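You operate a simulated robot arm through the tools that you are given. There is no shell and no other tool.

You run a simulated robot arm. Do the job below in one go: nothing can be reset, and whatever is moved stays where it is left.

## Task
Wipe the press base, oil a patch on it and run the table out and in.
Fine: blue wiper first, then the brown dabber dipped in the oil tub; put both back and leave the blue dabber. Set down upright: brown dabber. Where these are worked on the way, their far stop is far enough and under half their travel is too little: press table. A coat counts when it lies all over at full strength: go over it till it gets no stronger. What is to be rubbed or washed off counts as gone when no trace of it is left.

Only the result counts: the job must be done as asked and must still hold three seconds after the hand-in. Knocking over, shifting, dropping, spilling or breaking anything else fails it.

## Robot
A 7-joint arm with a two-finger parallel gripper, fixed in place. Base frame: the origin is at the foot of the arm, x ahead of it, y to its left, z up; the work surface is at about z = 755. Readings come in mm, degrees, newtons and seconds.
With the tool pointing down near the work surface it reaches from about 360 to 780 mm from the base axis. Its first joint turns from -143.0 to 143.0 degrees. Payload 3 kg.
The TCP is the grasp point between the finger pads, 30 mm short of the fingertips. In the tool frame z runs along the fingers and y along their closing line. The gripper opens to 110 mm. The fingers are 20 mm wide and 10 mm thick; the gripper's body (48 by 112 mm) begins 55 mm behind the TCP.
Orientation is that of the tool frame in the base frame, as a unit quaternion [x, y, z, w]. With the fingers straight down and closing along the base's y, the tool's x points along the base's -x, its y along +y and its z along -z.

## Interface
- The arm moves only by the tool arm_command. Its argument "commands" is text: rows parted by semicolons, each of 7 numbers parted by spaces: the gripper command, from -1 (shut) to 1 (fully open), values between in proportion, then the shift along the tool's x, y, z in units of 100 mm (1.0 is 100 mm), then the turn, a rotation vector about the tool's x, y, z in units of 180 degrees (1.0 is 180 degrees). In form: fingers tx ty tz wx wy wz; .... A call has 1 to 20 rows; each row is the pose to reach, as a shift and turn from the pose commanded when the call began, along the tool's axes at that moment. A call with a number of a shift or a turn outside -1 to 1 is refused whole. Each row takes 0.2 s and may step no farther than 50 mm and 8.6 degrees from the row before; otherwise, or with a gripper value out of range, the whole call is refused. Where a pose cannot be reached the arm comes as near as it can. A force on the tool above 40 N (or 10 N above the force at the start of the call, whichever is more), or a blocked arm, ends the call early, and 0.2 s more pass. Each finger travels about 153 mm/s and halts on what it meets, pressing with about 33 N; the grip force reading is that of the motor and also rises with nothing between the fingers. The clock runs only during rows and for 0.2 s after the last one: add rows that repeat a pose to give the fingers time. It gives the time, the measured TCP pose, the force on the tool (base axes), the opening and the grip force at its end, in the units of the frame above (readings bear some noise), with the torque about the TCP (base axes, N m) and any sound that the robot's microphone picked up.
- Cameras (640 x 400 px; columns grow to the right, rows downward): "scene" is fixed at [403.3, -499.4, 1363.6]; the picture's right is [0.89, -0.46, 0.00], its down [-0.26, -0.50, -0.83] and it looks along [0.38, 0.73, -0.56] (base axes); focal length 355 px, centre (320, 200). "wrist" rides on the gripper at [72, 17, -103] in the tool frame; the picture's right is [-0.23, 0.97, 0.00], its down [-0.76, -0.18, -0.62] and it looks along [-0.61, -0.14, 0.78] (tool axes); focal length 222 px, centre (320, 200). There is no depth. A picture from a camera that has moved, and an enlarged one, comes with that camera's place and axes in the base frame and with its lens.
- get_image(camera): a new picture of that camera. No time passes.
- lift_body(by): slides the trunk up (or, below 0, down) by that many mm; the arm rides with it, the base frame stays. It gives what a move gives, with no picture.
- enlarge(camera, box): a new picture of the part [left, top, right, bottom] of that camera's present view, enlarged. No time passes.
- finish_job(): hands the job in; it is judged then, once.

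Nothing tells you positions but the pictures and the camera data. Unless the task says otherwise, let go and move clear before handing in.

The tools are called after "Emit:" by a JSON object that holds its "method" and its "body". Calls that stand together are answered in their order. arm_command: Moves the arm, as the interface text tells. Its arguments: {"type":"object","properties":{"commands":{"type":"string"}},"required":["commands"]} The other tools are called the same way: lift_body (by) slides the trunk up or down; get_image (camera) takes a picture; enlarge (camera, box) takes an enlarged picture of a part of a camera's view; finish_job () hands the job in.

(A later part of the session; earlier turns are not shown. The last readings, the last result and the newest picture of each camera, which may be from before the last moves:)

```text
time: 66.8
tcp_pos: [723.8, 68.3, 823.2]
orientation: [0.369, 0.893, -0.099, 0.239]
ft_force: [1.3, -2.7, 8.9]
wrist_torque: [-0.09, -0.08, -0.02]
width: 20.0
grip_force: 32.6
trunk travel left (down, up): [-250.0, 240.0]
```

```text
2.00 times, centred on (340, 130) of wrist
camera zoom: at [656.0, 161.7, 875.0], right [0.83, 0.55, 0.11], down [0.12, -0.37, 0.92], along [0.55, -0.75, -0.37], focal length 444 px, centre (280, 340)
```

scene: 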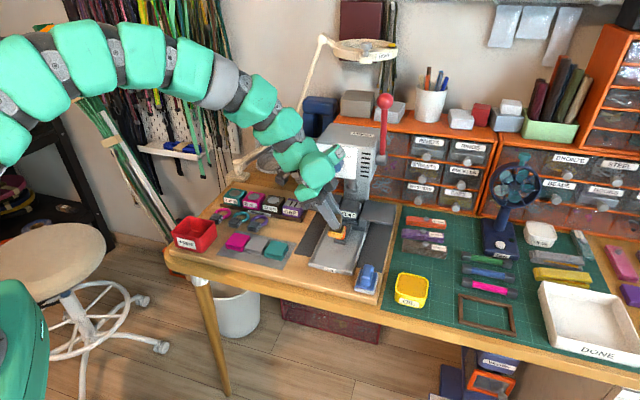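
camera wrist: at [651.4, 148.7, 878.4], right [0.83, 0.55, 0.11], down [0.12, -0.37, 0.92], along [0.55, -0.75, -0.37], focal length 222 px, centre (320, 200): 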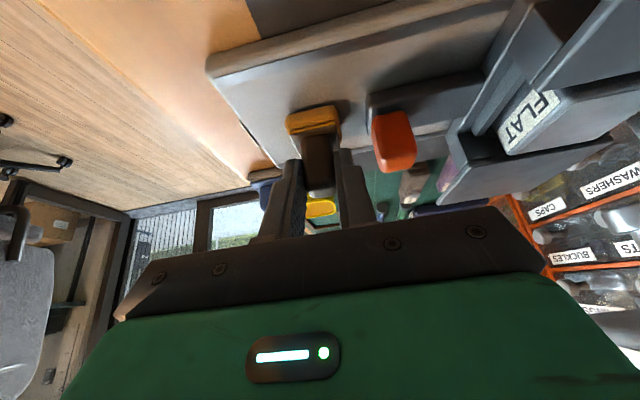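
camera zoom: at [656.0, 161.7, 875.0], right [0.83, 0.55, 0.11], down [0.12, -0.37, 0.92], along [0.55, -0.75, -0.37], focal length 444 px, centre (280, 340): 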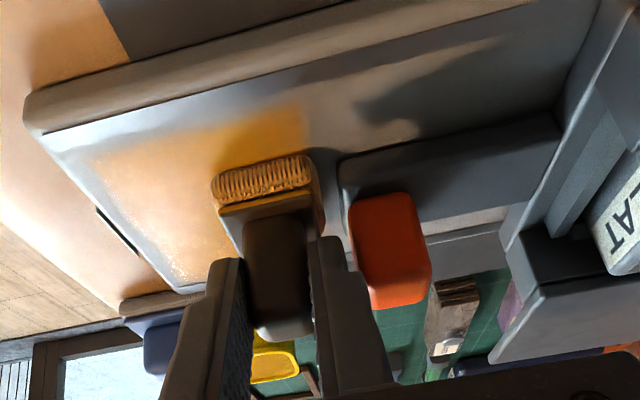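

The coat shows as a clear orange rectangle where I've rubbed. I'll continue the raster, staying clear of the knob, and extend toward the front to see whether the patch grows.

Emit:
{"method": "arm_command", "body": {"commands": "-1 0.0693 0 -0.04 0 0 0; -1 0.1386 0 -0.08 0 0 0; -1 0.1386 -0.06 -0.08 0 0 0; -1 0.0693 -0.06 -0.04 0 0 0; -1 0 -0.06 0 0 0 0; -1 -0.0693 -0.06 0.04 0 0 0; -1 -0.1386 -0.06 0.08 0 0 0; -1 -0.2078 -0.06 0.12 0 0 0; -1 -0.2425 -0.06 0.14 0 0 0; -1 -0.2425 -0.14 0.14 0 0 0; -1 -0.2425 -0.22 0.14 0 0 0; -1 -0.1732 -0.22 0.1 0 0 0; -1 -0.1039 -0.22 0.06 0 0 0; -1 -0.0346 -0.22 0.02 0 0 0; -1 0.0346 -0.22 -0.02 0 0 0; -1 0.1039 -0.22 -0.06 0 0 0; -1 0.1472 -0.22 -0.085 0 0 0; -1 0.1472 -0.29 -0.085 0 0 0; -1 0.1472 -0.36 -0.085 0 0 0; -1 0.0693 -0.36 -0.04 0 0 0"}}

Emit:
{"method": "enlarge", "body": {"camera": "scene", "box": [310, 205, 400, 285]}}

Emit:
{"method": "enlarge", "body": {"camera": "wrist", "box": [200, 30, 480, 230]}}

```text
time: 71.0
tcp_pos: [691.5, 50.0, 823.4]
orientation: [0.37, 0.892, -0.1, 0.239]
ft_force: [-7.1, 5.4, 18.3]
wrist_torque: [0.16, 0.21, 0.0]
width: 19.8
grip_force: 32.8
trunk travel left (down, up): [-250.0, 240.0]
```

```text
5.00 times, centred on (355, 245) of scene
camera zoom: at [403.3, -499.4, 1363.6], right [0.89, -0.46, 0.0], down [-0.26, -0.5, -0.83], along [0.38, 0.73, -0.56], focal length 1775 px, centre (145, -25)
```

zoom: 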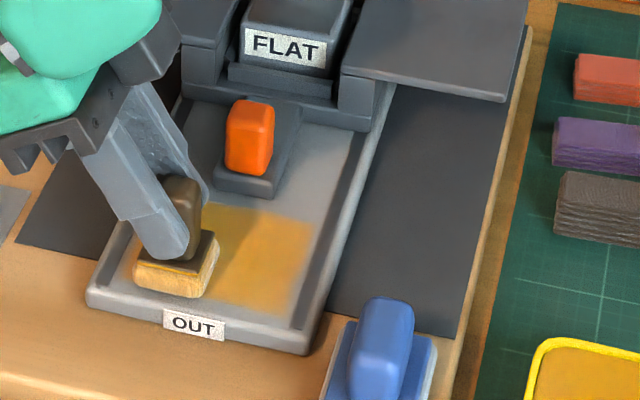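

```text
2.00 times, centred on (340, 130) of wrist
camera zoom: at [622.9, 143.0, 874.4], right [0.83, 0.55, 0.11], down [0.12, -0.37, 0.92], along [0.55, -0.75, -0.37], focal length 444 px, centre (280, 340)
```

zoom: 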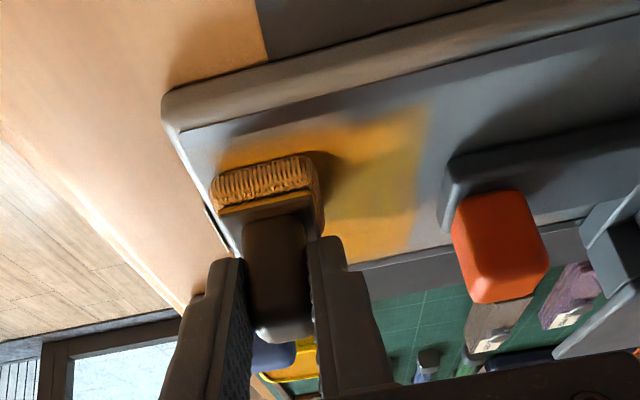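

I'll sweep this frontmost line across and look at whether the coat extends forward.

Emit:
{"method": "arm_command", "body": {"commands": "-1 -0.0693 0 0.04 0 0 0; -1 -0.1386 0 0.08 0 0 0; -1 -0.2078 0 0.12 0 0 0; -1 -0.2771 0 0.16 0 0 0; -1 -0.312 0 0.18 0 0 0; -1 -0.312 0.06 0.18 0 0 0; -1 -0.312 0.12 0.18 0 0 0; -1 -0.312 0.2 0.18 0 0 0"}}

Emit:
{"method": "enlarge", "body": {"camera": "scene", "box": [310, 205, 400, 285]}}

Emit:
{"method": "enlarge", "body": {"camera": "wrist", "box": [200, 30, 480, 230]}}

```text
time: 72.8
tcp_pos: [731.7, 38.8, 822.9]
orientation: [0.369, 0.893, -0.1, 0.238]
ft_force: [-1.1, -1.5, 5.2]
wrist_torque: [-0.03, -0.03, -0.02]
width: 19.9
grip_force: 33.1
trunk travel left (down, up): [-250.0, 240.0]
```

```text
5.00 times, centred on (355, 245) of scene
camera zoom: at [403.3, -499.4, 1363.6], right [0.89, -0.46, 0.0], down [-0.26, -0.5, -0.83], along [0.38, 0.73, -0.56], focal length 1775 px, centre (145, -25)
```

zoom: 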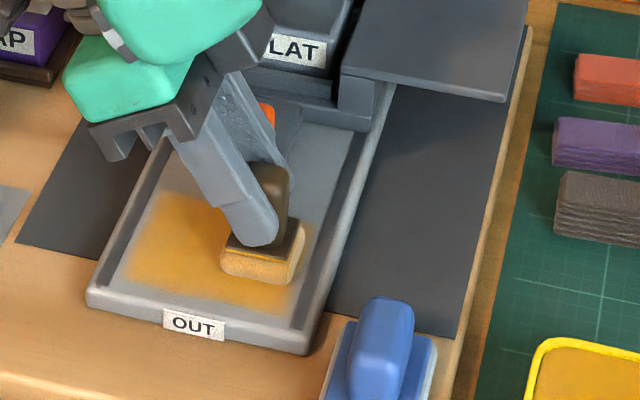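

```text
2.00 times, centred on (340, 130) of wrist
camera zoom: at [663.8, 131.6, 874.4], right [0.83, 0.55, 0.11], down [0.12, -0.37, 0.92], along [0.55, -0.75, -0.37], focal length 444 px, centre (280, 340)
```

zoom: 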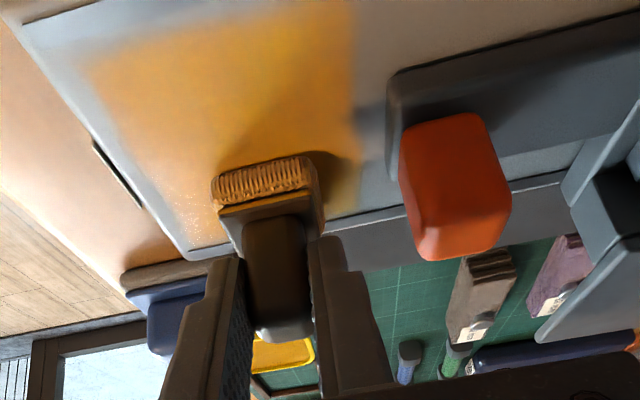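

The coat extends wherever the pad has rubbed. I'll go over the area again with a full raster to build it to full strength.

Emit:
{"method": "arm_command", "body": {"commands": "-1 0.0025 0.06 0.0043 0 0 0; -1 0.0891 0.06 -0.0457 0 0 0; -1 0.1757 0.06 -0.0957 0 0 0; -1 0.2623 0.06 -0.1457 0 0 0; -1 0.3316 0.06 -0.1857 0 0 0; -1 0.3922 0.06 -0.2207 0 0 0; -1 0.3922 0.18 -0.2207 0 0 0; -1 0.3316 0.18 -0.1857 0 0 0; -1 0.2623 0.18 -0.1457 0 0 0; -1 0.1757 0.18 -0.0957 0 0 0; -1 0.0891 0.18 -0.0457 0 0 0; -1 0.0025 0.18 0.0043 0 0 0; -1 0.0025 0.06 0.0043 0 0 0; -1 0.0025 -0.07 0.0043 0 0 0; -1 0.0891 -0.07 -0.0457 0 0 0; -1 0.1757 -0.07 -0.0957 0 0 0; -1 0.2623 -0.07 -0.1457 0 0 0; -1 0.3316 -0.07 -0.1857 0 0 0; -1 0.3922 -0.07 -0.2207 0 0 0; -1 0.3922 -0.2 -0.2207 0 0 0"}}

Emit:
{"method": "enlarge", "body": {"camera": "scene", "box": [310, 205, 400, 285]}}

Emit:
{"method": "enlarge", "body": {"camera": "wrist", "box": [200, 30, 480, 230]}}

```text
time: 77.0
tcp_pos: [687.2, 56.9, 820.8]
orientation: [0.369, 0.892, -0.098, 0.24]
ft_force: [2.8, 5.6, 18.1]
wrist_torque: [0.16, -0.1, 0.03]
width: 20.2
grip_force: 33.0
trunk travel left (down, up): [-250.0, 240.0]
```

```text
5.00 times, centred on (355, 245) of scene
camera zoom: at [403.3, -499.4, 1363.6], right [0.89, -0.46, 0.0], down [-0.26, -0.5, -0.83], along [0.38, 0.73, -0.56], focal length 1775 px, centre (145, -25)
```

zoom: 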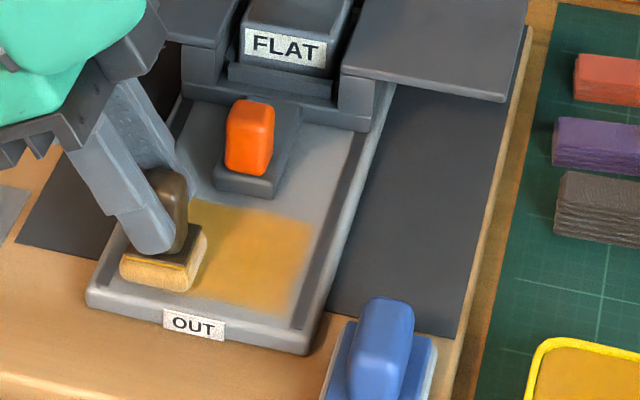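

```text
2.00 times, centred on (340, 130) of wrist
camera zoom: at [619.1, 149.4, 873.7], right [0.83, 0.55, 0.12], down [0.12, -0.37, 0.92], along [0.55, -0.75, -0.37], focal length 444 px, centre (280, 340)
```

zoom: 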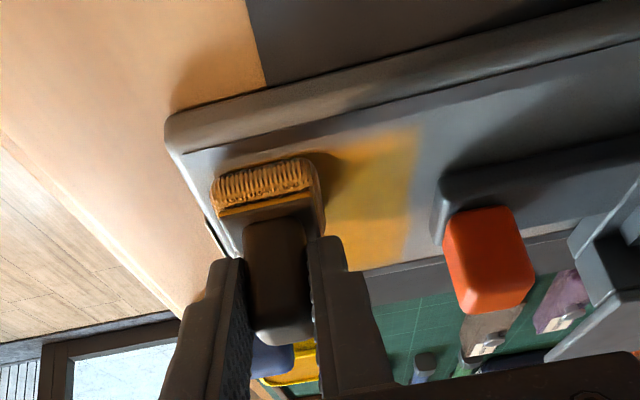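

I'll lift the dabber and swing it aside to inspect the whole coat.

Emit:
{"method": "arm_command", "body": {"commands": "-1 -0.1 0 -0.173 0 0 0; -1 -0.2 0 -0.346 0 0 0; -1 0.1 0 -0.52 0 0 0; -1 0.4 0 -0.69 0 0 0; -1 0.5 0 -0.75 0 0 0"}}

Emit:
{"method": "enlarge", "body": {"camera": "scene", "box": [310, 205, 400, 285]}}

Emit:
{"method": "get_image", "body": {"camera": "wrist"}}

```text
time: 78.2
tcp_pos: [629.4, 113.3, 864.1]
orientation: [0.369, 0.893, -0.098, 0.239]
ft_force: [1.0, -0.5, -0.2]
wrist_torque: [-0.03, 0.02, 0.01]
width: 20.0
grip_force: 33.2
trunk travel left (down, up): [-250.0, 240.0]
```

```text
5.00 times, centred on (355, 245) of scene
camera zoom: at [403.3, -499.4, 1363.6], right [0.89, -0.46, 0.0], down [-0.26, -0.5, -0.83], along [0.38, 0.73, -0.56], focal length 1775 px, centre (145, -25)
```

zoom: 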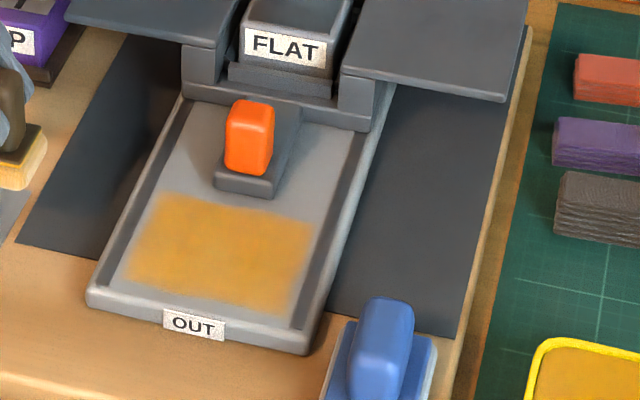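

```text
taken
camera wrist: at [562.6, 206.1, 915.4], right [0.83, 0.55, 0.11], down [0.12, -0.37, 0.92], along [0.55, -0.75, -0.37], focal length 222 px, centre (320, 200)
```

wrist: 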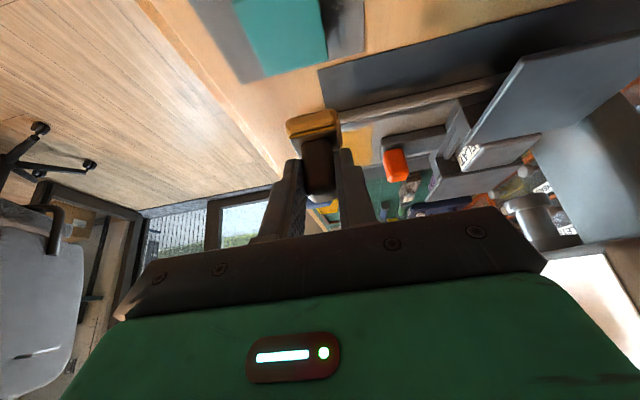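

The coat forms a rectangular patch with soft edges. I'll zoom in to judge its evenness and the dabber's remaining oil.

Emit:
{"method": "enlarge", "body": {"camera": "scene", "box": [328, 235, 378, 275]}}

Emit:
{"method": "enlarge", "body": {"camera": "scene", "box": [270, 200, 350, 260]}}

Emit:
{"method": "enlarge", "body": {"camera": "wrist", "box": [260, 80, 440, 220]}}

```text
10.00 times, centred on (353, 255) of scene
camera zoom: at [403.3, -499.4, 1363.6], right [0.89, -0.46, 0.0], down [-0.26, -0.5, -0.83], along [0.38, 0.73, -0.56], focal length 3551 px, centre (-10, -350)
```

zoom: 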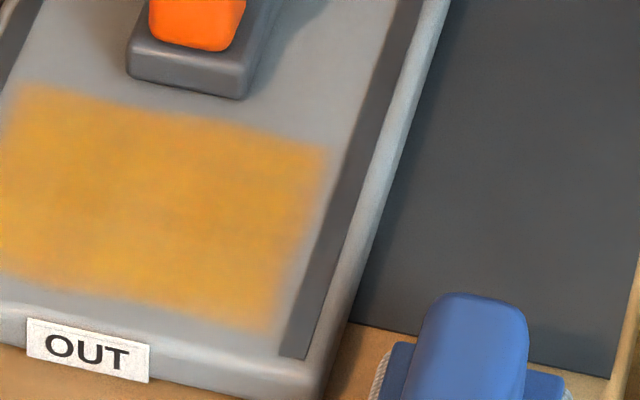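

```text
6.67 times, centred on (310, 230) of scene
camera zoom: at [403.3, -499.4, 1363.6], right [0.89, -0.46, 0.0], down [-0.26, -0.5, -0.83], along [0.38, 0.73, -0.56], focal length 2367 px, centre (387, 0)
```

zoom: 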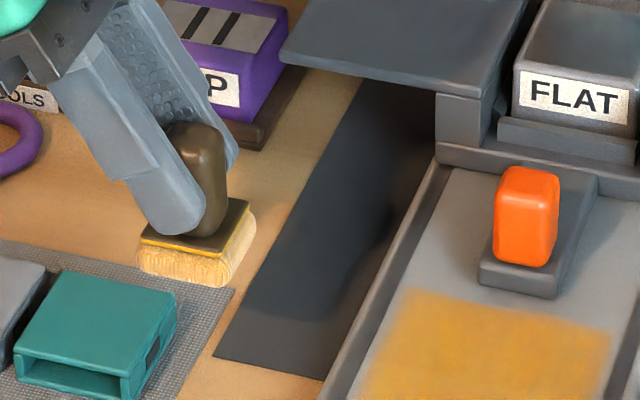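

```text
2.86 times, centred on (350, 150) of wrist
camera zoom: at [562.6, 206.1, 915.4], right [0.83, 0.55, 0.11], down [0.12, -0.37, 0.92], along [0.55, -0.75, -0.37], focal length 635 px, centre (234, 343)
```

zoom: 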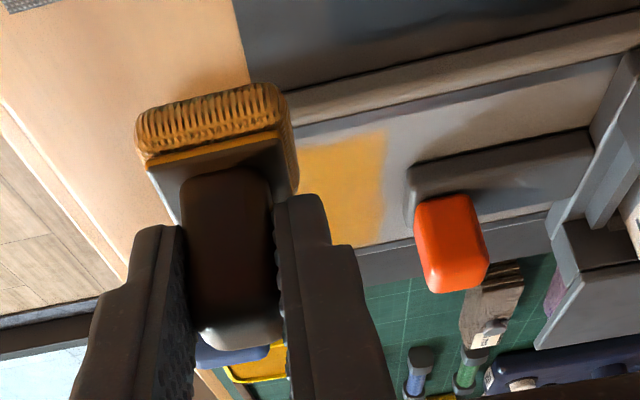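

The pad has gone pale (nearly used up), so I'll re-dip. I'll raise and carry the dabber back over the tub, passing well above the wiper.

Emit:
{"method": "arm_command", "body": {"commands": "-1 -0.125 0 -0.2165 0 0 0; -1 -0.385 -0.02 -0.0665 0 0 0; -1 -0.645 -0.04 0.0835 0 0 0; -1 -0.904 -0.06 0.2335 0 0 0"}}

Emit:
{"method": "arm_command", "body": {"commands": "-1 -0.29 -0.02 0.167 0 0 0; -1 -0.58 -0.04 0.333 0 0 0; -1 -0.866 -0.065 0.5 0 0 0"}}

Emit:
{"method": "arm_command", "body": {"commands": "-1 -0.285 -0.02 0.165 0 0 0; -1 -0.57 -0.04 0.33 0 0 0; -1 -0.8556 -0.065 0.494 0 0 0; -1 -0.8556 -0.065 0.494 0 0 0"}}

Emit:
{"method": "enlarge", "body": {"camera": "scene", "box": [385, 225, 465, 325]}}

Emit:
{"method": "enlarge", "body": {"camera": "wrist", "box": [230, 40, 410, 200]}}

```text
time: 79.2
tcp_pos: [689.8, 47.1, 886.8]
orientation: [0.368, 0.893, -0.099, 0.239]
ft_force: [0.2, 0.7, 0.4]
wrist_torque: [-0.07, 0.01, -0.03]
width: 20.2
grip_force: 32.9
trunk travel left (down, up): [-250.0, 240.0]
```

```text
time: 80.0
tcp_pos: [754.5, -28.9, 886.3]
orientation: [0.368, 0.893, -0.099, 0.239]
ft_force: [-0.5, 0.4, -0.3]
wrist_torque: [-0.02, 0.0, -0.02]
width: 20.2
grip_force: 33.5
trunk travel left (down, up): [-250.0, 240.0]
```

```text
time: 81.0
tcp_pos: [821.2, -103.5, 884.7]
orientation: [0.369, 0.893, -0.1, 0.239]
ft_force: [-0.4, 0.0, -0.8]
wrist_torque: [-0.01, 0.01, 0.0]
width: 20.2
grip_force: 33.1
trunk travel left (down, up): [-250.0, 240.0]
```

```text
4.00 times, centred on (425, 275) of scene
camera zoom: at [403.3, -499.4, 1363.6], right [0.89, -0.46, 0.0], down [-0.26, -0.5, -0.83], along [0.38, 0.73, -0.56], focal length 1420 px, centre (-100, -100)
```

zoom: 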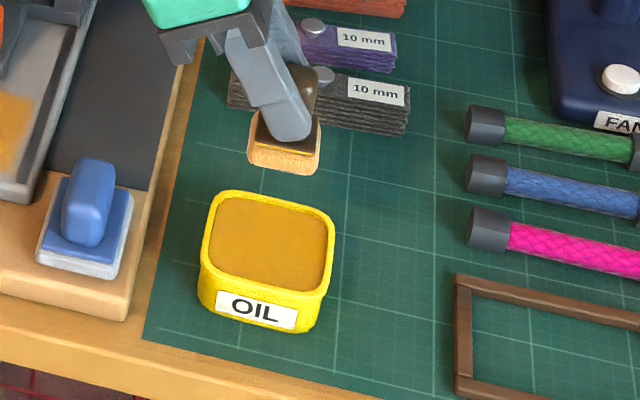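

```text
2.50 times, centred on (320, 120) of wrist
camera zoom: at [753.3, -10.7, 937.0], right [0.83, 0.55, 0.11], down [0.12, -0.37, 0.92], along [0.55, -0.75, -0.37], focal length 555 px, centre (320, 400)
```

zoom: 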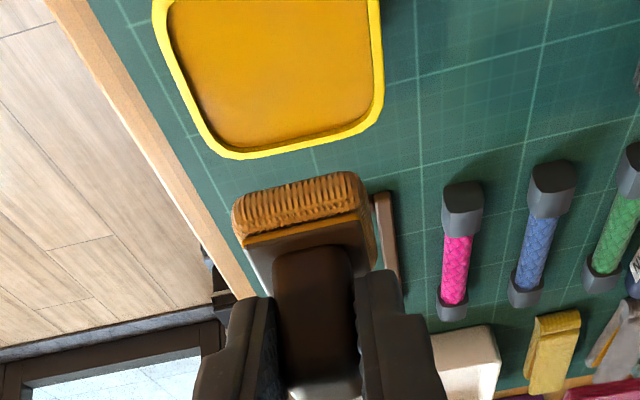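

Positioned over the tub again. I'll lower into the oil to the same depth as before.

Emit:
{"method": "arm_command", "body": {"commands": "-1 0.1 0 0.173 0 0 0; -1 0.2 0 0.346 0 0 0; -1 0.28 0 0.485 0 0 0; -1 0.31 0 0.537 0 0 0; -1 0.325 0 0.563 0 0 0; -1 0.335 0 0.58 0 0 0; -1 0.335 0 0.58 0 0 0"}}

Emit:
{"method": "enlarge", "body": {"camera": "scene", "box": [385, 225, 465, 325]}}

```text
time: 82.5
tcp_pos: [822.1, -103.8, 820.0]
orientation: [0.369, 0.893, -0.099, 0.238]
ft_force: [-0.5, -0.1, -0.1]
wrist_torque: [0.02, 0.01, -0.03]
width: 20.0
grip_force: 32.8
trunk travel left (down, up): [-250.0, 240.0]
```

```text
4.00 times, centred on (425, 275) of scene
camera zoom: at [403.3, -499.4, 1363.6], right [0.89, -0.46, 0.0], down [-0.26, -0.5, -0.83], along [0.38, 0.73, -0.56], focal length 1420 px, centre (-100, -100)
```

zoom: 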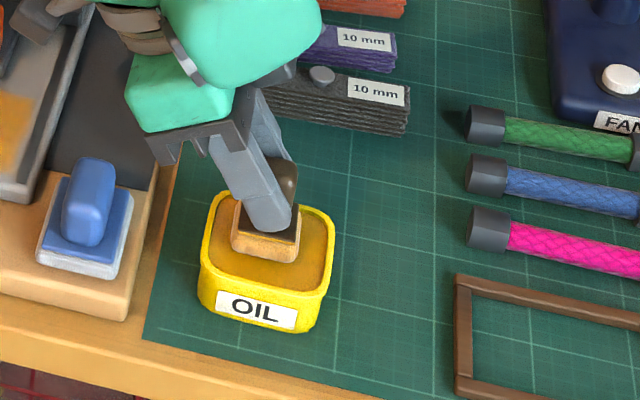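

No contact yet. I'll step down 1 mm at a time.

Emit:
{"method": "arm_command", "body": {"commands": "-1 0.005 0 0.0087 0 0 0; -1 0.01 0 0.0173 0 0 0; -1 0.015 0 0.026 0 0 0"}}

```text
time: 83.3
tcp_pos: [819.8, -104.9, 818.2]
orientation: [0.369, 0.892, -0.099, 0.24]
ft_force: [2.0, -2.1, 6.8]
wrist_torque: [-0.08, -0.09, 0.01]
width: 20.1
grip_force: 32.7
trunk travel left (down, up): [-250.0, 240.0]
```

Contact with the oil at ~7 N. I'll hold a moment, then lift 70 mm and check the pad.

Emit:
{"method": "arm_command", "body": {"commands": "-1 0 0 0 0 0 0; -1 0 0 0 0 0 0; -1 0 0 0 0 0 0; -1 -0.05 0 -0.087 0 0 0; -1 -0.15 0 -0.26 0 0 0; -1 -0.25 0 -0.433 0 0 0; -1 -0.35 0 -0.606 0 0 0; -1 -0.35 0 -0.606 0 0 0"}}

Emit:
{"method": "enlarge", "body": {"camera": "scene", "box": [385, 225, 465, 325]}}

```text
time: 85.2
tcp_pos: [820.2, -103.7, 886.9]
orientation: [0.369, 0.893, -0.099, 0.239]
ft_force: [-0.1, -0.7, -1.0]
wrist_torque: [-0.01, -0.01, -0.02]
width: 19.8
grip_force: 33.7
trunk travel left (down, up): [-250.0, 240.0]
```

```text
4.00 times, centred on (425, 275) of scene
camera zoom: at [403.3, -499.4, 1363.6], right [0.89, -0.46, 0.0], down [-0.26, -0.5, -0.83], along [0.38, 0.73, -0.56], focal length 1420 px, centre (-100, -100)
```

zoom: 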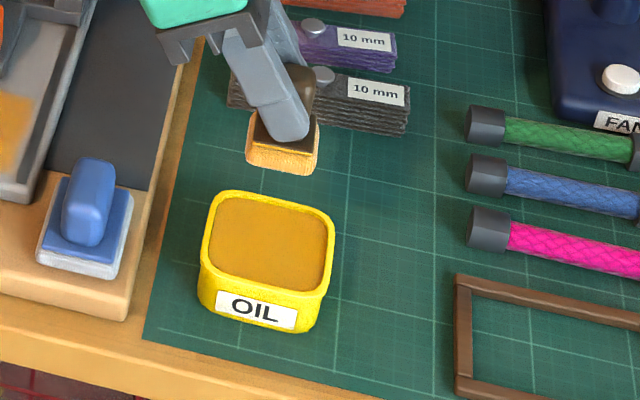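

The pad is freshly golden. I'll carry it back to the base.

Emit:
{"method": "arm_command", "body": {"commands": "-1 0.195 0.05 -0.1125 0 0 0; -1 0.39 0.1 -0.225 0 0 0; -1 0.585 0.15 -0.3375 0 0 0; -1 0.779 0.2 -0.45 0 0 0"}}

Emit:
{"method": "arm_command", "body": {"commands": "-1 0.205 0.05 -0.119 0 0 0; -1 0.41 0.1 -0.2375 0 0 0; -1 0.617 0.16 -0.356 0 0 0; -1 0.823 0.21 -0.475 0 0 0; -1 0.823 0.21 -0.475 0 0 0"}}

Emit:
{"method": "arm_command", "body": {"commands": "-1 0.1 0 0.173 0 0 0; -1 0.2 0 0.346 0 0 0; -1 0.29 0 0.502 0 0 0; -1 0.31 0 0.537 0 0 0; -1 0.32 0 0.554 0 0 0"}}

Emit:
{"method": "enlarge", "body": {"camera": "scene", "box": [310, 205, 400, 285]}}

```text
time: 86.2
tcp_pos: [771.3, -25.2, 887.6]
orientation: [0.369, 0.893, -0.099, 0.239]
ft_force: [0.1, -1.1, -0.6]
wrist_torque: [0.05, 0.02, 0.01]
width: 20.2
grip_force: 32.9
trunk travel left (down, up): [-250.0, 240.0]
```

```text
time: 87.3
tcp_pos: [719.4, 56.1, 888.3]
orientation: [0.368, 0.893, -0.099, 0.239]
ft_force: [0.0, -0.2, -0.9]
wrist_torque: [0.03, -0.02, 0.0]
width: 19.8
grip_force: 33.3
trunk travel left (down, up): [-250.0, 240.0]
```

```text
time: 88.5
tcp_pos: [717.4, 55.7, 824.0]
orientation: [0.369, 0.893, -0.1, 0.239]
ft_force: [-0.6, 0.0, 0.0]
wrist_torque: [0.0, 0.01, 0.01]
width: 19.9
grip_force: 33.4
trunk travel left (down, up): [-250.0, 240.0]
```

```text
5.00 times, centred on (355, 245) of scene
camera zoom: at [403.3, -499.4, 1363.6], right [0.89, -0.46, 0.0], down [-0.26, -0.5, -0.83], along [0.38, 0.73, -0.56], focal length 1775 px, centre (145, -25)
```

zoom: 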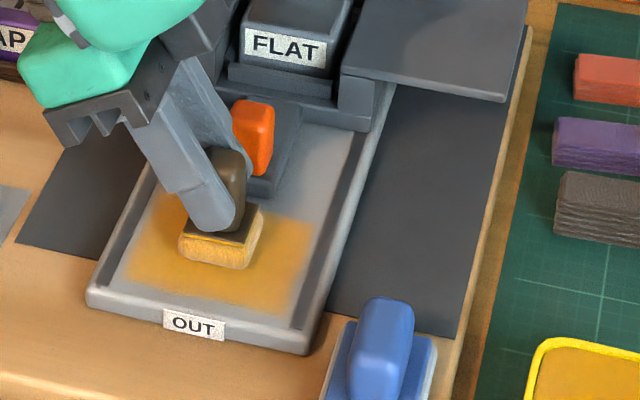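

Just above the surface; lowering in 1 mm steps to contact.

Emit:
{"method": "arm_command", "body": {"commands": "-1 0.005 0 0.0087 0 0 0; -1 0.01 0 0.0173 0 0 0; -1 0.015 0 0.026 0 0 0"}}

```text
time: 89.3
tcp_pos: [718.5, 56.2, 821.1]
orientation: [0.369, 0.892, -0.099, 0.241]
ft_force: [-2.1, 0.7, 13.3]
wrist_torque: [0.05, 0.15, -0.02]
width: 19.8
grip_force: 33.0
trunk travel left (down, up): [-250.0, 240.0]
```

Contact at 13 N. I'll do a full dense raster with the fresh oil.

Emit:
{"method": "arm_command", "body": {"commands": "-1 0.0866 -0.12 -0.05 0 0 0; -1 0.1732 -0.25 -0.1 0 0 0; -1 0.0866 -0.25 -0.05 0 0 0; -1 0 -0.25 0 0 0 0; -1 -0.0866 -0.25 0.05 0 0 0; -1 -0.1732 -0.25 0.1 0 0 0; -1 -0.2338 -0.25 0.135 0 0 0; -1 -0.2338 -0.15 0.135 0 0 0; -1 -0.1732 -0.15 0.1 0 0 0; -1 -0.0866 -0.15 0.05 0 0 0; -1 0 -0.15 0 0 0 0; -1 0.0866 -0.15 -0.05 0 0 0; -1 0.1732 -0.15 -0.1 0 0 0; -1 0.1732 -0.05 -0.1 0 0 0; -1 0.0866 -0.05 -0.05 0 0 0; -1 0 -0.05 0 0 0 0; -1 -0.0866 -0.05 0.05 0 0 0; -1 -0.1732 -0.05 0.1 0 0 0; -1 -0.2338 -0.05 0.135 0 0 0"}}

Emit:
{"method": "enlarge", "body": {"camera": "scene", "box": [328, 235, 378, 275]}}

Emit:
{"method": "enlarge", "body": {"camera": "wrist", "box": [200, 30, 480, 230]}}

```text
time: 93.3
tcp_pos: [734.4, 32.9, 820.8]
orientation: [0.369, 0.892, -0.1, 0.239]
ft_force: [-2.0, 1.8, 7.4]
wrist_torque: [-0.06, -0.02, -0.01]
width: 20.0
grip_force: 33.8
trunk travel left (down, up): [-250.0, 240.0]
```

```text
10.00 times, centred on (353, 255) of scene
camera zoom: at [403.3, -499.4, 1363.6], right [0.89, -0.46, 0.0], down [-0.26, -0.5, -0.83], along [0.38, 0.73, -0.56], focal length 3551 px, centre (-10, -350)
```

zoom: 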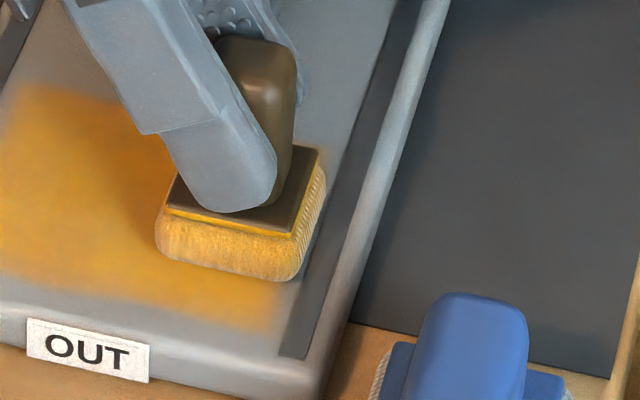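

```text
2.00 times, centred on (340, 130) of wrist
camera zoom: at [665.8, 126.0, 872.3], right [0.83, 0.55, 0.11], down [0.12, -0.37, 0.92], along [0.55, -0.75, -0.37], focal length 444 px, centre (280, 340)
```

zoom: 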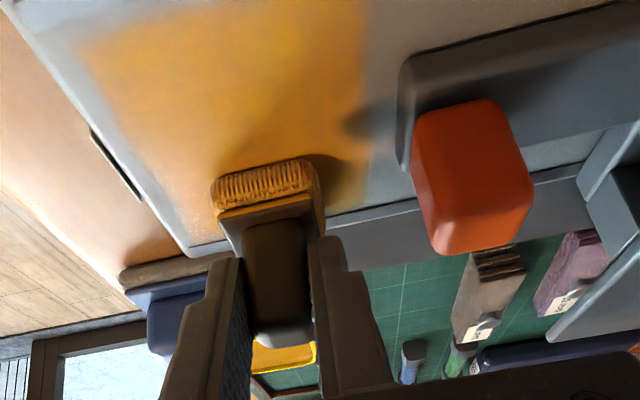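

The coat's outer border doesn't move even when the pad goes past it, so the patch is a fixed rectangle and I'm covering it fully. I'll continue the raster toward the back lines.

Emit:
{"method": "arm_command", "body": {"commands": "-1 0.002 0.1 0.0035 0 0 0; -1 0.0886 0.1 -0.0465 0 0 0; -1 0.1752 0.1 -0.0965 0 0 0; -1 0.2618 0.1 -0.1465 0 0 0; -1 0.3484 0.1 -0.1965 0 0 0; -1 0.409 0.1 -0.2315 0 0 0; -1 0.409 0.2 -0.2315 0 0 0; -1 0.3484 0.2 -0.1965 0 0 0; -1 0.2618 0.2 -0.1465 0 0 0; -1 0.1752 0.2 -0.0965 0 0 0; -1 0.0886 0.2 -0.0465 0 0 0; -1 0.002 0.2 0.0035 0 0 0; -1 0.002 0.22 0.0035 0 0 0; -1 0.0886 0.22 -0.0465 0 0 0; -1 0.1752 0.22 -0.0965 0 0 0; -1 0.2618 0.22 -0.1465 0 0 0; -1 0.3484 0.22 -0.1965 0 0 0; -1 0.409 0.22 -0.2315 0 0 0"}}

Emit:
{"method": "enlarge", "body": {"camera": "scene", "box": [310, 205, 400, 285]}}

Emit:
{"method": "enlarge", "body": {"camera": "wrist", "box": [200, 30, 480, 230]}}

```text
time: 97.2
tcp_pos: [714.8, 81.9, 821.1]
orientation: [0.37, 0.893, -0.099, 0.239]
ft_force: [2.8, -3.2, 15.3]
wrist_torque: [-0.31, -0.22, 0.0]
width: 19.9
grip_force: 33.0
trunk travel left (down, up): [-250.0, 240.0]
```

```text
5.00 times, centred on (355, 245) of scene
camera zoom: at [403.3, -499.4, 1363.6], right [0.89, -0.46, 0.0], down [-0.26, -0.5, -0.83], along [0.38, 0.73, -0.56], focal length 1775 px, centre (145, -25)
```

zoom: 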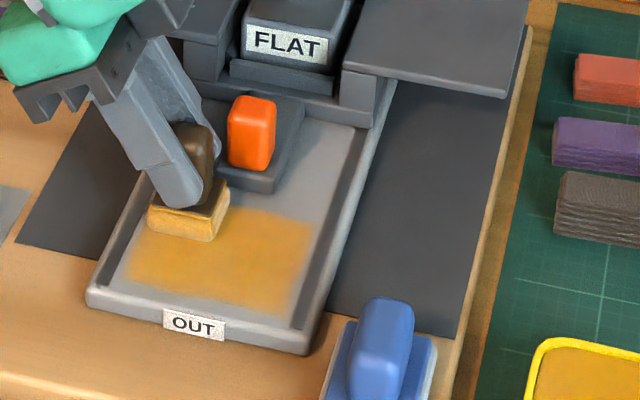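

```text
2.00 times, centred on (340, 130) of wrist
camera zoom: at [647.1, 173.5, 871.7], right [0.83, 0.55, 0.11], down [0.12, -0.37, 0.92], along [0.55, -0.75, -0.37], focal length 444 px, centre (280, 340)
```

zoom: 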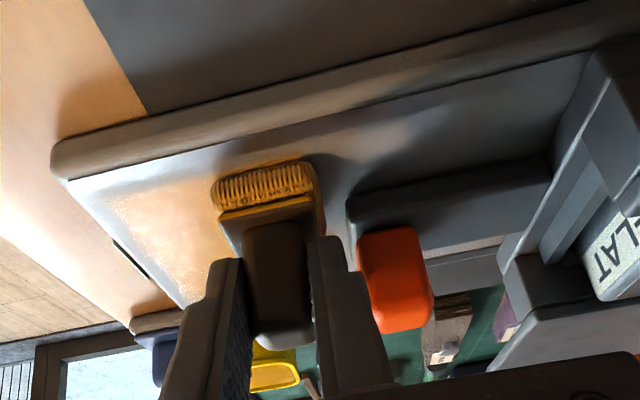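

The table got nudged inward a few mm by the finger, which is within its own travel. I'll lift the dabber aside and inspect the coat.

Emit:
{"method": "arm_command", "body": {"commands": "-1 -0.1 -0.1 -0.173 0 0 0; -1 -0.2 -0.2 -0.346 0 0 0; -1 0.1 -0.3 -0.52 0 0 0; -1 0.4 -0.36 -0.69 0 0 0; -1 0.5 -0.36 -0.75 0 0 0"}}

Emit:
{"method": "enlarge", "body": {"camera": "scene", "box": [328, 235, 378, 275]}}

Emit:
{"method": "enlarge", "body": {"camera": "scene", "box": [310, 205, 400, 285]}}

```text
time: 98.3
tcp_pos: [634.8, 112.4, 861.2]
orientation: [0.369, 0.892, -0.099, 0.24]
ft_force: [0.4, -0.1, -0.1]
wrist_torque: [0.05, 0.01, 0.0]
width: 20.3
grip_force: 32.8
trunk travel left (down, up): [-250.0, 240.0]
```

```text
10.00 times, centred on (353, 255) of scene
camera zoom: at [403.3, -499.4, 1363.6], right [0.89, -0.46, 0.0], down [-0.26, -0.5, -0.83], along [0.38, 0.73, -0.56], focal length 3551 px, centre (-10, -350)
```

zoom: 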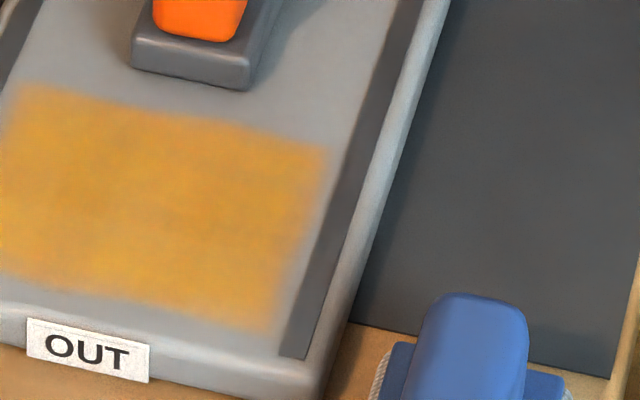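

```text
5.00 times, centred on (355, 245) of scene
camera zoom: at [403.3, -499.4, 1363.6], right [0.89, -0.46, 0.0], down [-0.26, -0.5, -0.83], along [0.38, 0.73, -0.56], focal length 1775 px, centre (145, -25)
```

zoom: 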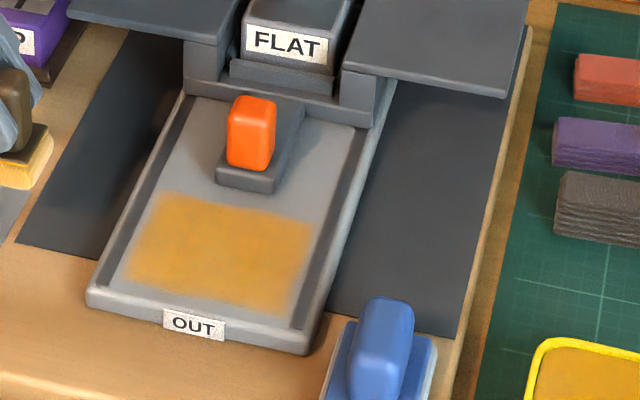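

The patch border is unchanged and the tint looks even. For full strength right to the side edges I'll make one more pass with slightly wider side coverage and lengthwise strokes.

Emit:
{"method": "arm_command", "body": {"commands": "-1 -0.2165 0 0.125 0 0 0; -1 -0.433 -0.03 0.25 0 0 0; -1 -0.641 -0.06 0.37 0 0 0; -1 -0.541 -0.06 0.543 0 0 0; -1 -0.461 -0.06 0.682 0 0 0; -1 -0.4435 -0.06 0.712 0 0 0"}}

Emit:
{"method": "enlarge", "body": {"camera": "scene", "box": [310, 205, 400, 285]}}

Emit:
{"method": "enlarge", "body": {"camera": "wrist", "box": [200, 30, 480, 230]}}

```text
time: 99.8
tcp_pos: [680.9, 57.4, 819.5]
orientation: [0.37, 0.892, -0.1, 0.239]
ft_force: [-0.8, 0.9, 2.1]
wrist_torque: [0.03, 0.07, -0.03]
width: 20.0
grip_force: 33.1
trunk travel left (down, up): [-250.0, 240.0]
```

```text
5.00 times, centred on (355, 245) of scene
camera zoom: at [403.3, -499.4, 1363.6], right [0.89, -0.46, 0.0], down [-0.26, -0.5, -0.83], along [0.38, 0.73, -0.56], focal length 1775 px, centre (145, -25)
```

zoom: 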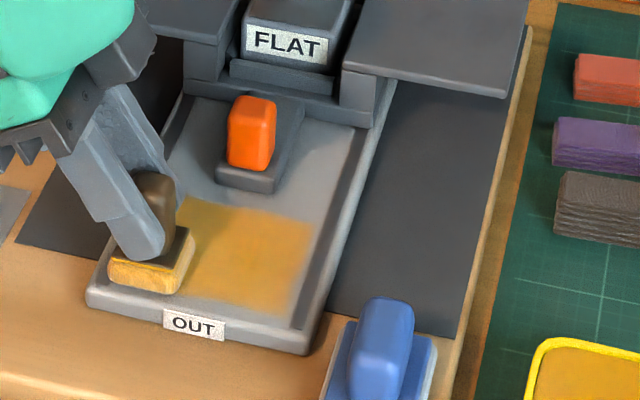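

```text
2.00 times, centred on (340, 130) of wrist
camera zoom: at [613.9, 149.9, 871.8], right [0.83, 0.55, 0.11], down [0.12, -0.37, 0.92], along [0.55, -0.75, -0.37], focal length 444 px, centre (280, 340)
```

zoom: 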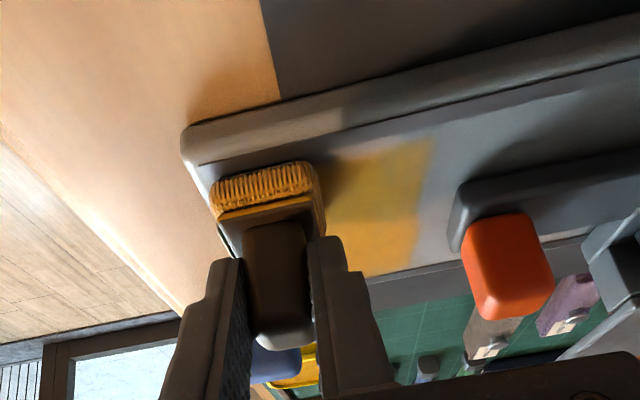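

Light contact at the left-front edge. I'll press 0.8 mm more and do lengthwise strokes across the whole patch.

Emit:
{"method": "arm_command", "body": {"commands": "-1 0.004 0 0.007 0 0 0; -1 0.004 0.14 0.007 0 0 0; -1 0.004 0.28 0.007 0 0 0; -1 0.004 0.41 0.007 0 0 0; -1 -0.1 0.41 0.067 0 0 0; -1 -0.1 0.28 0.067 0 0 0; -1 -0.1 0.14 0.067 0 0 0; -1 -0.1 0 0.067 0 0 0; -1 -0.204 0 0.127 0 0 0; -1 -0.204 0.14 0.127 0 0 0; -1 -0.204 0.28 0.127 0 0 0; -1 -0.204 0.41 0.127 0 0 0; -1 -0.308 0.41 0.187 0 0 0; -1 -0.308 0.28 0.187 0 0 0; -1 -0.308 0.14 0.187 0 0 0; -1 -0.308 0 0.187 0 0 0; -1 -0.403 0 0.242 0 0 0; -1 -0.403 0.14 0.242 0 0 0; -1 -0.403 0.28 0.242 0 0 0; -1 -0.403 0.41 0.242 0 0 0"}}

Emit:
{"method": "enlarge", "body": {"camera": "scene", "box": [310, 205, 400, 285]}}

```text
time: 104.0
tcp_pos: [742.7, 51.7, 819.9]
orientation: [0.37, 0.892, -0.1, 0.239]
ft_force: [-3.0, -5.6, 12.6]
wrist_torque: [-0.28, 0.01, -0.07]
width: 20.0
grip_force: 32.6
trunk travel left (down, up): [-250.0, 240.0]
```

```text
5.00 times, centred on (355, 245) of scene
camera zoom: at [403.3, -499.4, 1363.6], right [0.89, -0.46, 0.0], down [-0.26, -0.5, -0.83], along [0.38, 0.73, -0.56], focal length 1775 px, centre (145, -25)
```

zoom: 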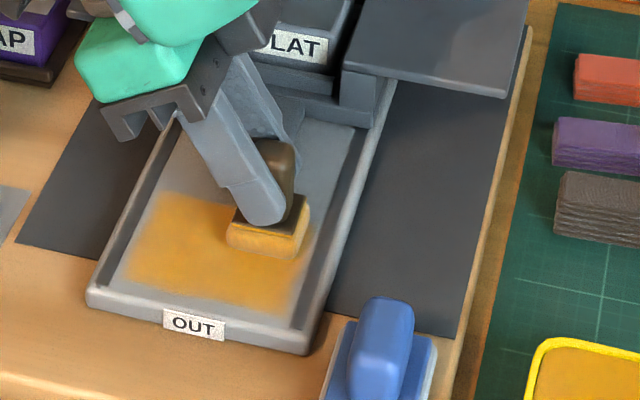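

Now the right-hand edge stroke, a bit farther out, forward and back.

Emit:
{"method": "arm_command", "body": {"commands": "-1 -0.05 0 0.029 0 0 0; -1 -0.1 0 0.058 0 0 0; -1 -0.1 -0.14 0.058 0 0 0; -1 -0.1 -0.28 0.058 0 0 0; -1 -0.1 -0.41 0.058 0 0 0; -1 -0.1 -0.28 0.058 0 0 0; -1 -0.1 -0.14 0.058 0 0 0; -1 -0.1 0 0.058 0 0 0; -1 -0.04 0 0.023 0 0 0; -1 0.04 0 -0.023 0 0 0; -1 0.12 0 -0.069 0 0 0; -1 0.2 0 -0.115 0 0 0; -1 0.3 0 -0.173 0 0 0; -1 0.4 0 -0.231 0 0 0; -1 0.4 -0.14 -0.231 0 0 0; -1 0.4 -0.28 -0.231 0 0 0; -1 0.4 -0.41 -0.231 0 0 0; -1 0.3 -0.41 -0.173 0 0 0; -1 0.2 -0.41 -0.115 0 0 0; -1 0.1 -0.41 -0.058 0 0 0"}}

Emit:
{"method": "arm_command", "body": {"commands": "-1 -0.1 0 0.058 0 0 0; -1 -0.18 0 0.104 0 0 0; -1 -0.28 -0.03 -0.07 0 0 0; -1 -0.38 -0.06 -0.24 0 0 0; -1 -0.43 -0.06 -0.33 0 0 0"}}

Emit:
{"method": "enlarge", "body": {"camera": "scene", "box": [328, 235, 378, 275]}}

Emit:
{"method": "enlarge", "body": {"camera": "scene", "box": [310, 205, 400, 285]}}

```text
time: 108.2
tcp_pos: [706.3, 31.6, 820.2]
orientation: [0.37, 0.892, -0.099, 0.239]
ft_force: [-0.1, -0.2, 2.8]
wrist_torque: [0.01, 0.01, -0.01]
width: 20.1
grip_force: 32.9
trunk travel left (down, up): [-250.0, 240.0]
```

```text
time: 109.3
tcp_pos: [716.2, 12.1, 870.7]
orientation: [0.369, 0.892, -0.099, 0.24]
ft_force: [-0.4, 0.0, -0.4]
wrist_torque: [0.0, 0.01, 0.0]
width: 19.8
grip_force: 32.9
trunk travel left (down, up): [-250.0, 240.0]
```

```text
10.00 times, centred on (353, 255) of scene
camera zoom: at [403.3, -499.4, 1363.6], right [0.89, -0.46, 0.0], down [-0.26, -0.5, -0.83], along [0.38, 0.73, -0.56], focal length 3551 px, centre (-10, -350)
```

zoom: 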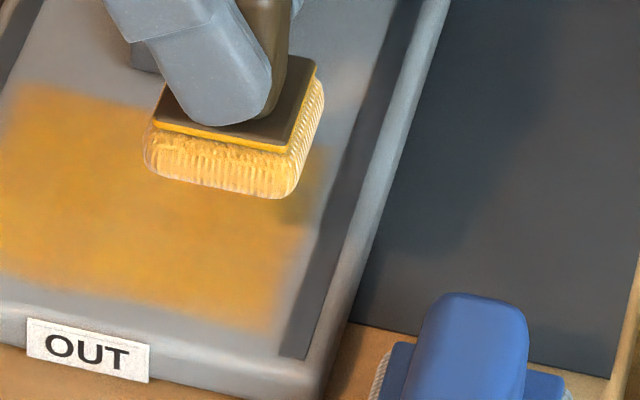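

```text
5.00 times, centred on (355, 245) of scene
camera zoom: at [403.3, -499.4, 1363.6], right [0.89, -0.46, 0.0], down [-0.26, -0.5, -0.83], along [0.38, 0.73, -0.56], focal length 1775 px, centre (145, -25)
```

zoom: 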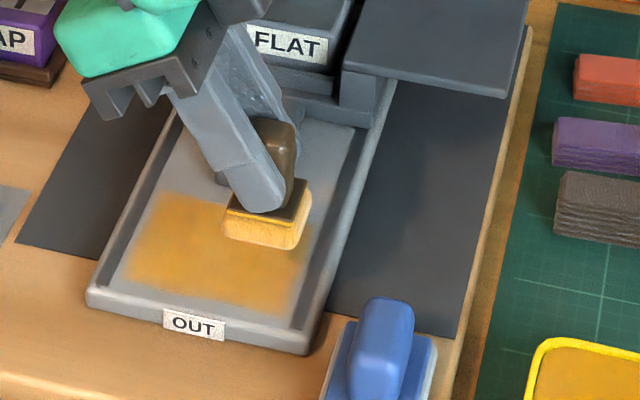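

The coat is even over the whole patch. I'll carry the dabber back to over its original spot.

Emit:
{"method": "arm_command", "body": {"commands": "-1 -0.173 0.155 0.1 0 0 0; -1 -0.346 0.31 0.2 0 0 0; -1 -0.52 0.465 0.3 0 0 0; -1 -0.693 0.62 0.4 0 0 0"}}

Emit:
{"method": "arm_command", "body": {"commands": "-1 -0.24 0 0.139 0 0 0; -1 -0.48 0 0.278 0 0 0; -1 -0.722 0 0.417 0 0 0; -1 -0.722 0 0.417 0 0 0"}}

Emit:
{"method": "enlarge", "body": {"camera": "scene", "box": [385, 205, 465, 305]}}

Emit:
{"method": "get_image", "body": {"camera": "wrist"}}

```text
time: 110.3
tcp_pos: [819.7, 3.0, 870.4]
orientation: [0.369, 0.893, -0.099, 0.239]
ft_force: [-0.6, 0.0, 0.0]
wrist_torque: [-0.05, -0.03, -0.02]
width: 19.7
grip_force: 32.7
trunk travel left (down, up): [-250.0, 240.0]
```

```text
time: 111.3
tcp_pos: [878.7, -58.3, 869.3]
orientation: [0.369, 0.893, -0.099, 0.239]
ft_force: [0.0, 0.4, -0.4]
wrist_torque: [-0.02, -0.03, 0.05]
width: 19.9
grip_force: 33.7
trunk travel left (down, up): [-250.0, 240.0]
```

```text
4.00 times, centred on (425, 255) of scene
camera zoom: at [403.3, -499.4, 1363.6], right [0.89, -0.46, 0.0], down [-0.26, -0.5, -0.83], along [0.38, 0.73, -0.56], focal length 1420 px, centre (-100, -20)
```

zoom: 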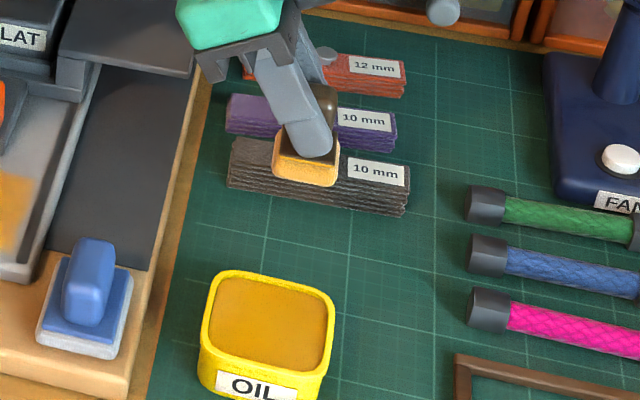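

```text
taken
camera wrist: at [810.4, 34.3, 921.3], right [0.83, 0.55, 0.11], down [0.12, -0.37, 0.92], along [0.55, -0.75, -0.37], focal length 222 px, centre (320, 200)
```

wrist: 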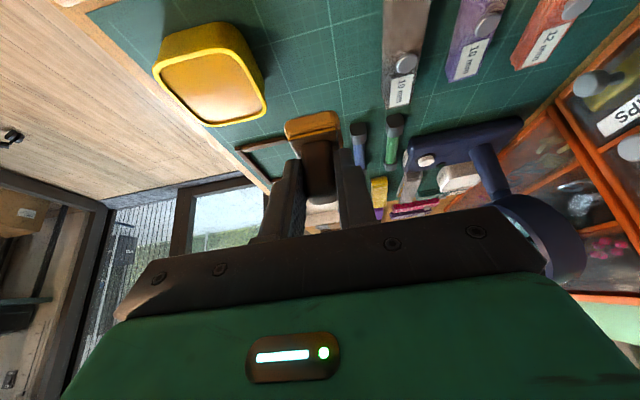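

The dabber is over its home spot. I'll lower it to just above the mat, then step down to contact.

Emit:
{"method": "arm_command", "body": {"commands": "-1 0.1 0 0.173 0 0 0; -1 0.2 0 0.346 0 0 0; -1 0.3 0 0.52 0 0 0; -1 0.36 0 0.6235 0 0 0; -1 0.38 0 0.658 0 0 0; -1 0.38 0 0.658 0 0 0"}}

Emit:
{"method": "enlarge", "body": {"camera": "scene", "box": [405, 230, 445, 280]}}

Emit:
{"method": "enlarge", "body": {"camera": "wrist", "box": [240, 80, 420, 240]}}

```text
time: 112.8
tcp_pos: [877.6, -58.1, 795.0]
orientation: [0.369, 0.893, -0.099, 0.239]
ft_force: [0.2, 0.3, 0.4]
wrist_torque: [0.02, 0.03, -0.01]
width: 20.0
grip_force: 33.0
trunk travel left (down, up): [-250.0, 240.0]
```

```text
8.00 times, centred on (425, 255) of scene
camera zoom: at [403.3, -499.4, 1363.6], right [0.89, -0.46, 0.0], down [-0.26, -0.5, -0.83], along [0.38, 0.73, -0.56], focal length 2841 px, centre (-520, -240)
```

zoom: 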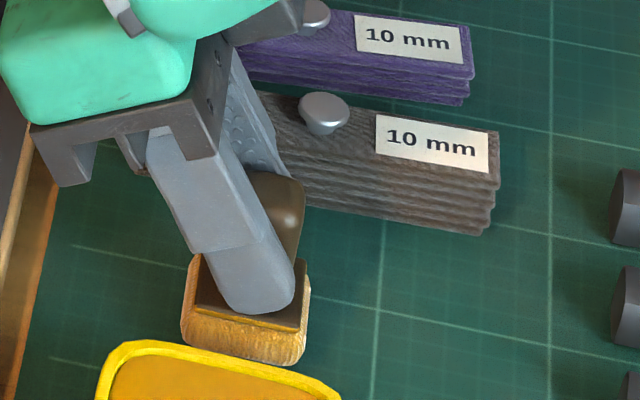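

```text
2.50 times, centred on (330, 160) of wrist
camera zoom: at [808.9, 34.7, 845.4], right [0.83, 0.55, 0.11], down [0.12, -0.37, 0.92], along [0.55, -0.75, -0.37], focal length 555 px, centre (295, 300)
```

zoom: 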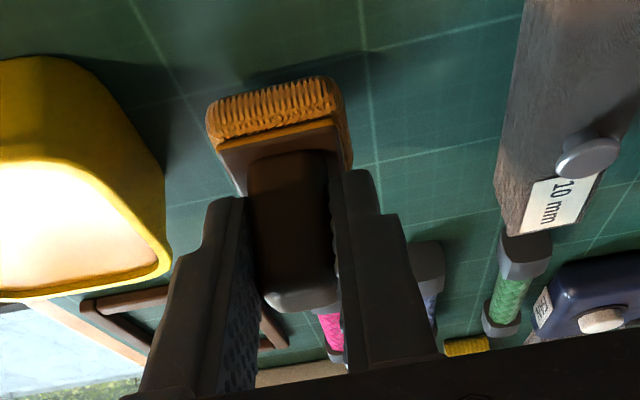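

The dabber hangs a few mm above the mat. I'll step down to contact.

Emit:
{"method": "arm_command", "body": {"commands": "-1 0.01 0 0.0173 0 0 0; -1 0.02 0 0.0346 0 0 0; -1 0.025 0 0.0433 0 0 0"}}

```text
time: 113.5
tcp_pos: [878.2, -56.8, 789.1]
orientation: [0.369, 0.893, -0.1, 0.239]
ft_force: [-0.5, 0.4, -0.1]
wrist_torque: [-0.02, 0.01, -0.03]
width: 20.2
grip_force: 33.1
trunk travel left (down, up): [-250.0, 240.0]
```

Emit:
{"method": "arm_command", "body": {"commands": "-1 0.005 0 0.0087 0 0 0; -1 0.01 0 0.0173 0 0 0; -1 0.015 0 0.026 0 0 0"}}

```text
time: 114.3
tcp_pos: [876.2, -57.0, 786.2]
orientation: [0.369, 0.893, -0.098, 0.239]
ft_force: [-1.2, 0.7, 4.7]
wrist_torque: [-0.03, 0.01, -0.01]
width: 20.1
grip_force: 32.7
trunk travel left (down, up): [-250.0, 240.0]
```

Contact at ~5 N. I'll check uprightness closely, then release.

Emit:
{"method": "enlarge", "body": {"camera": "scene", "box": [405, 230, 445, 280]}}

Emit:
{"method": "arm_command", "body": {"commands": "-0.7 0 0 0 0 0 0; -0.5 0 0 0 0 0 0; -0.273 0 0 0 0 0 0; -0.273 0 0 0 0 0 0"}}

Emit:
{"method": "enlarge", "body": {"camera": "wrist", "box": [240, 80, 420, 240]}}

Emit:
{"method": "enlarge", "body": {"camera": "scene", "box": [405, 230, 445, 280]}}

```text
8.00 times, centred on (425, 255) of scene
camera zoom: at [403.3, -499.4, 1363.6], right [0.89, -0.46, 0.0], down [-0.26, -0.5, -0.83], along [0.38, 0.73, -0.56], focal length 2841 px, centre (-520, -240)
```

zoom: 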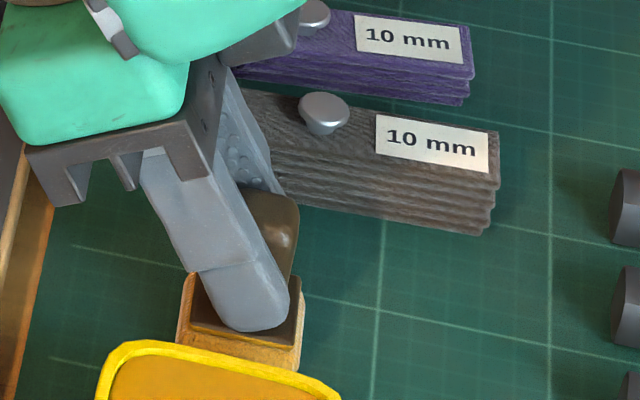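

```text
time: 115.3
tcp_pos: [876.4, -57.8, 784.9]
orientation: [0.369, 0.893, -0.098, 0.24]
ft_force: [-0.7, 0.3, 0.2]
wrist_torque: [0.03, 0.03, -0.02]
width: 39.9
grip_force: 0.1
trunk travel left (down, up): [-250.0, 240.0]
```

```text
2.50 times, centred on (330, 160) of wrist
camera zoom: at [808.8, 35.3, 836.8], right [0.83, 0.55, 0.11], down [0.12, -0.37, 0.92], along [0.55, -0.75, -0.37], focal length 555 px, centre (295, 300)
```

zoom: 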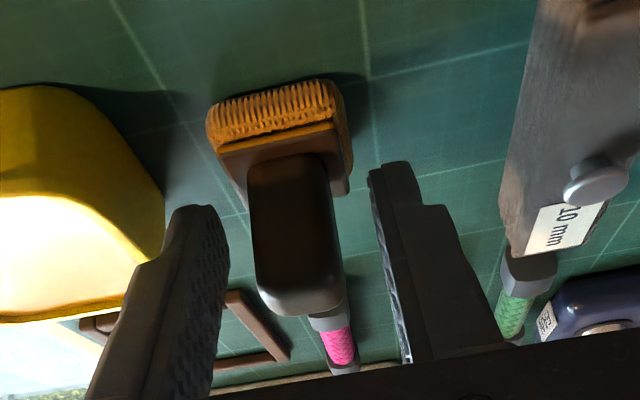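

```text
8.00 times, centred on (425, 255) of scene
camera zoom: at [403.3, -499.4, 1363.6], right [0.89, -0.46, 0.0], down [-0.26, -0.5, -0.83], along [0.38, 0.73, -0.56], focal length 2841 px, centre (-520, -240)
```

zoom: 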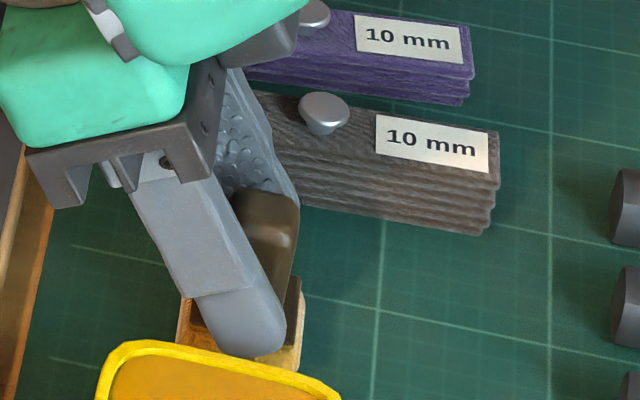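

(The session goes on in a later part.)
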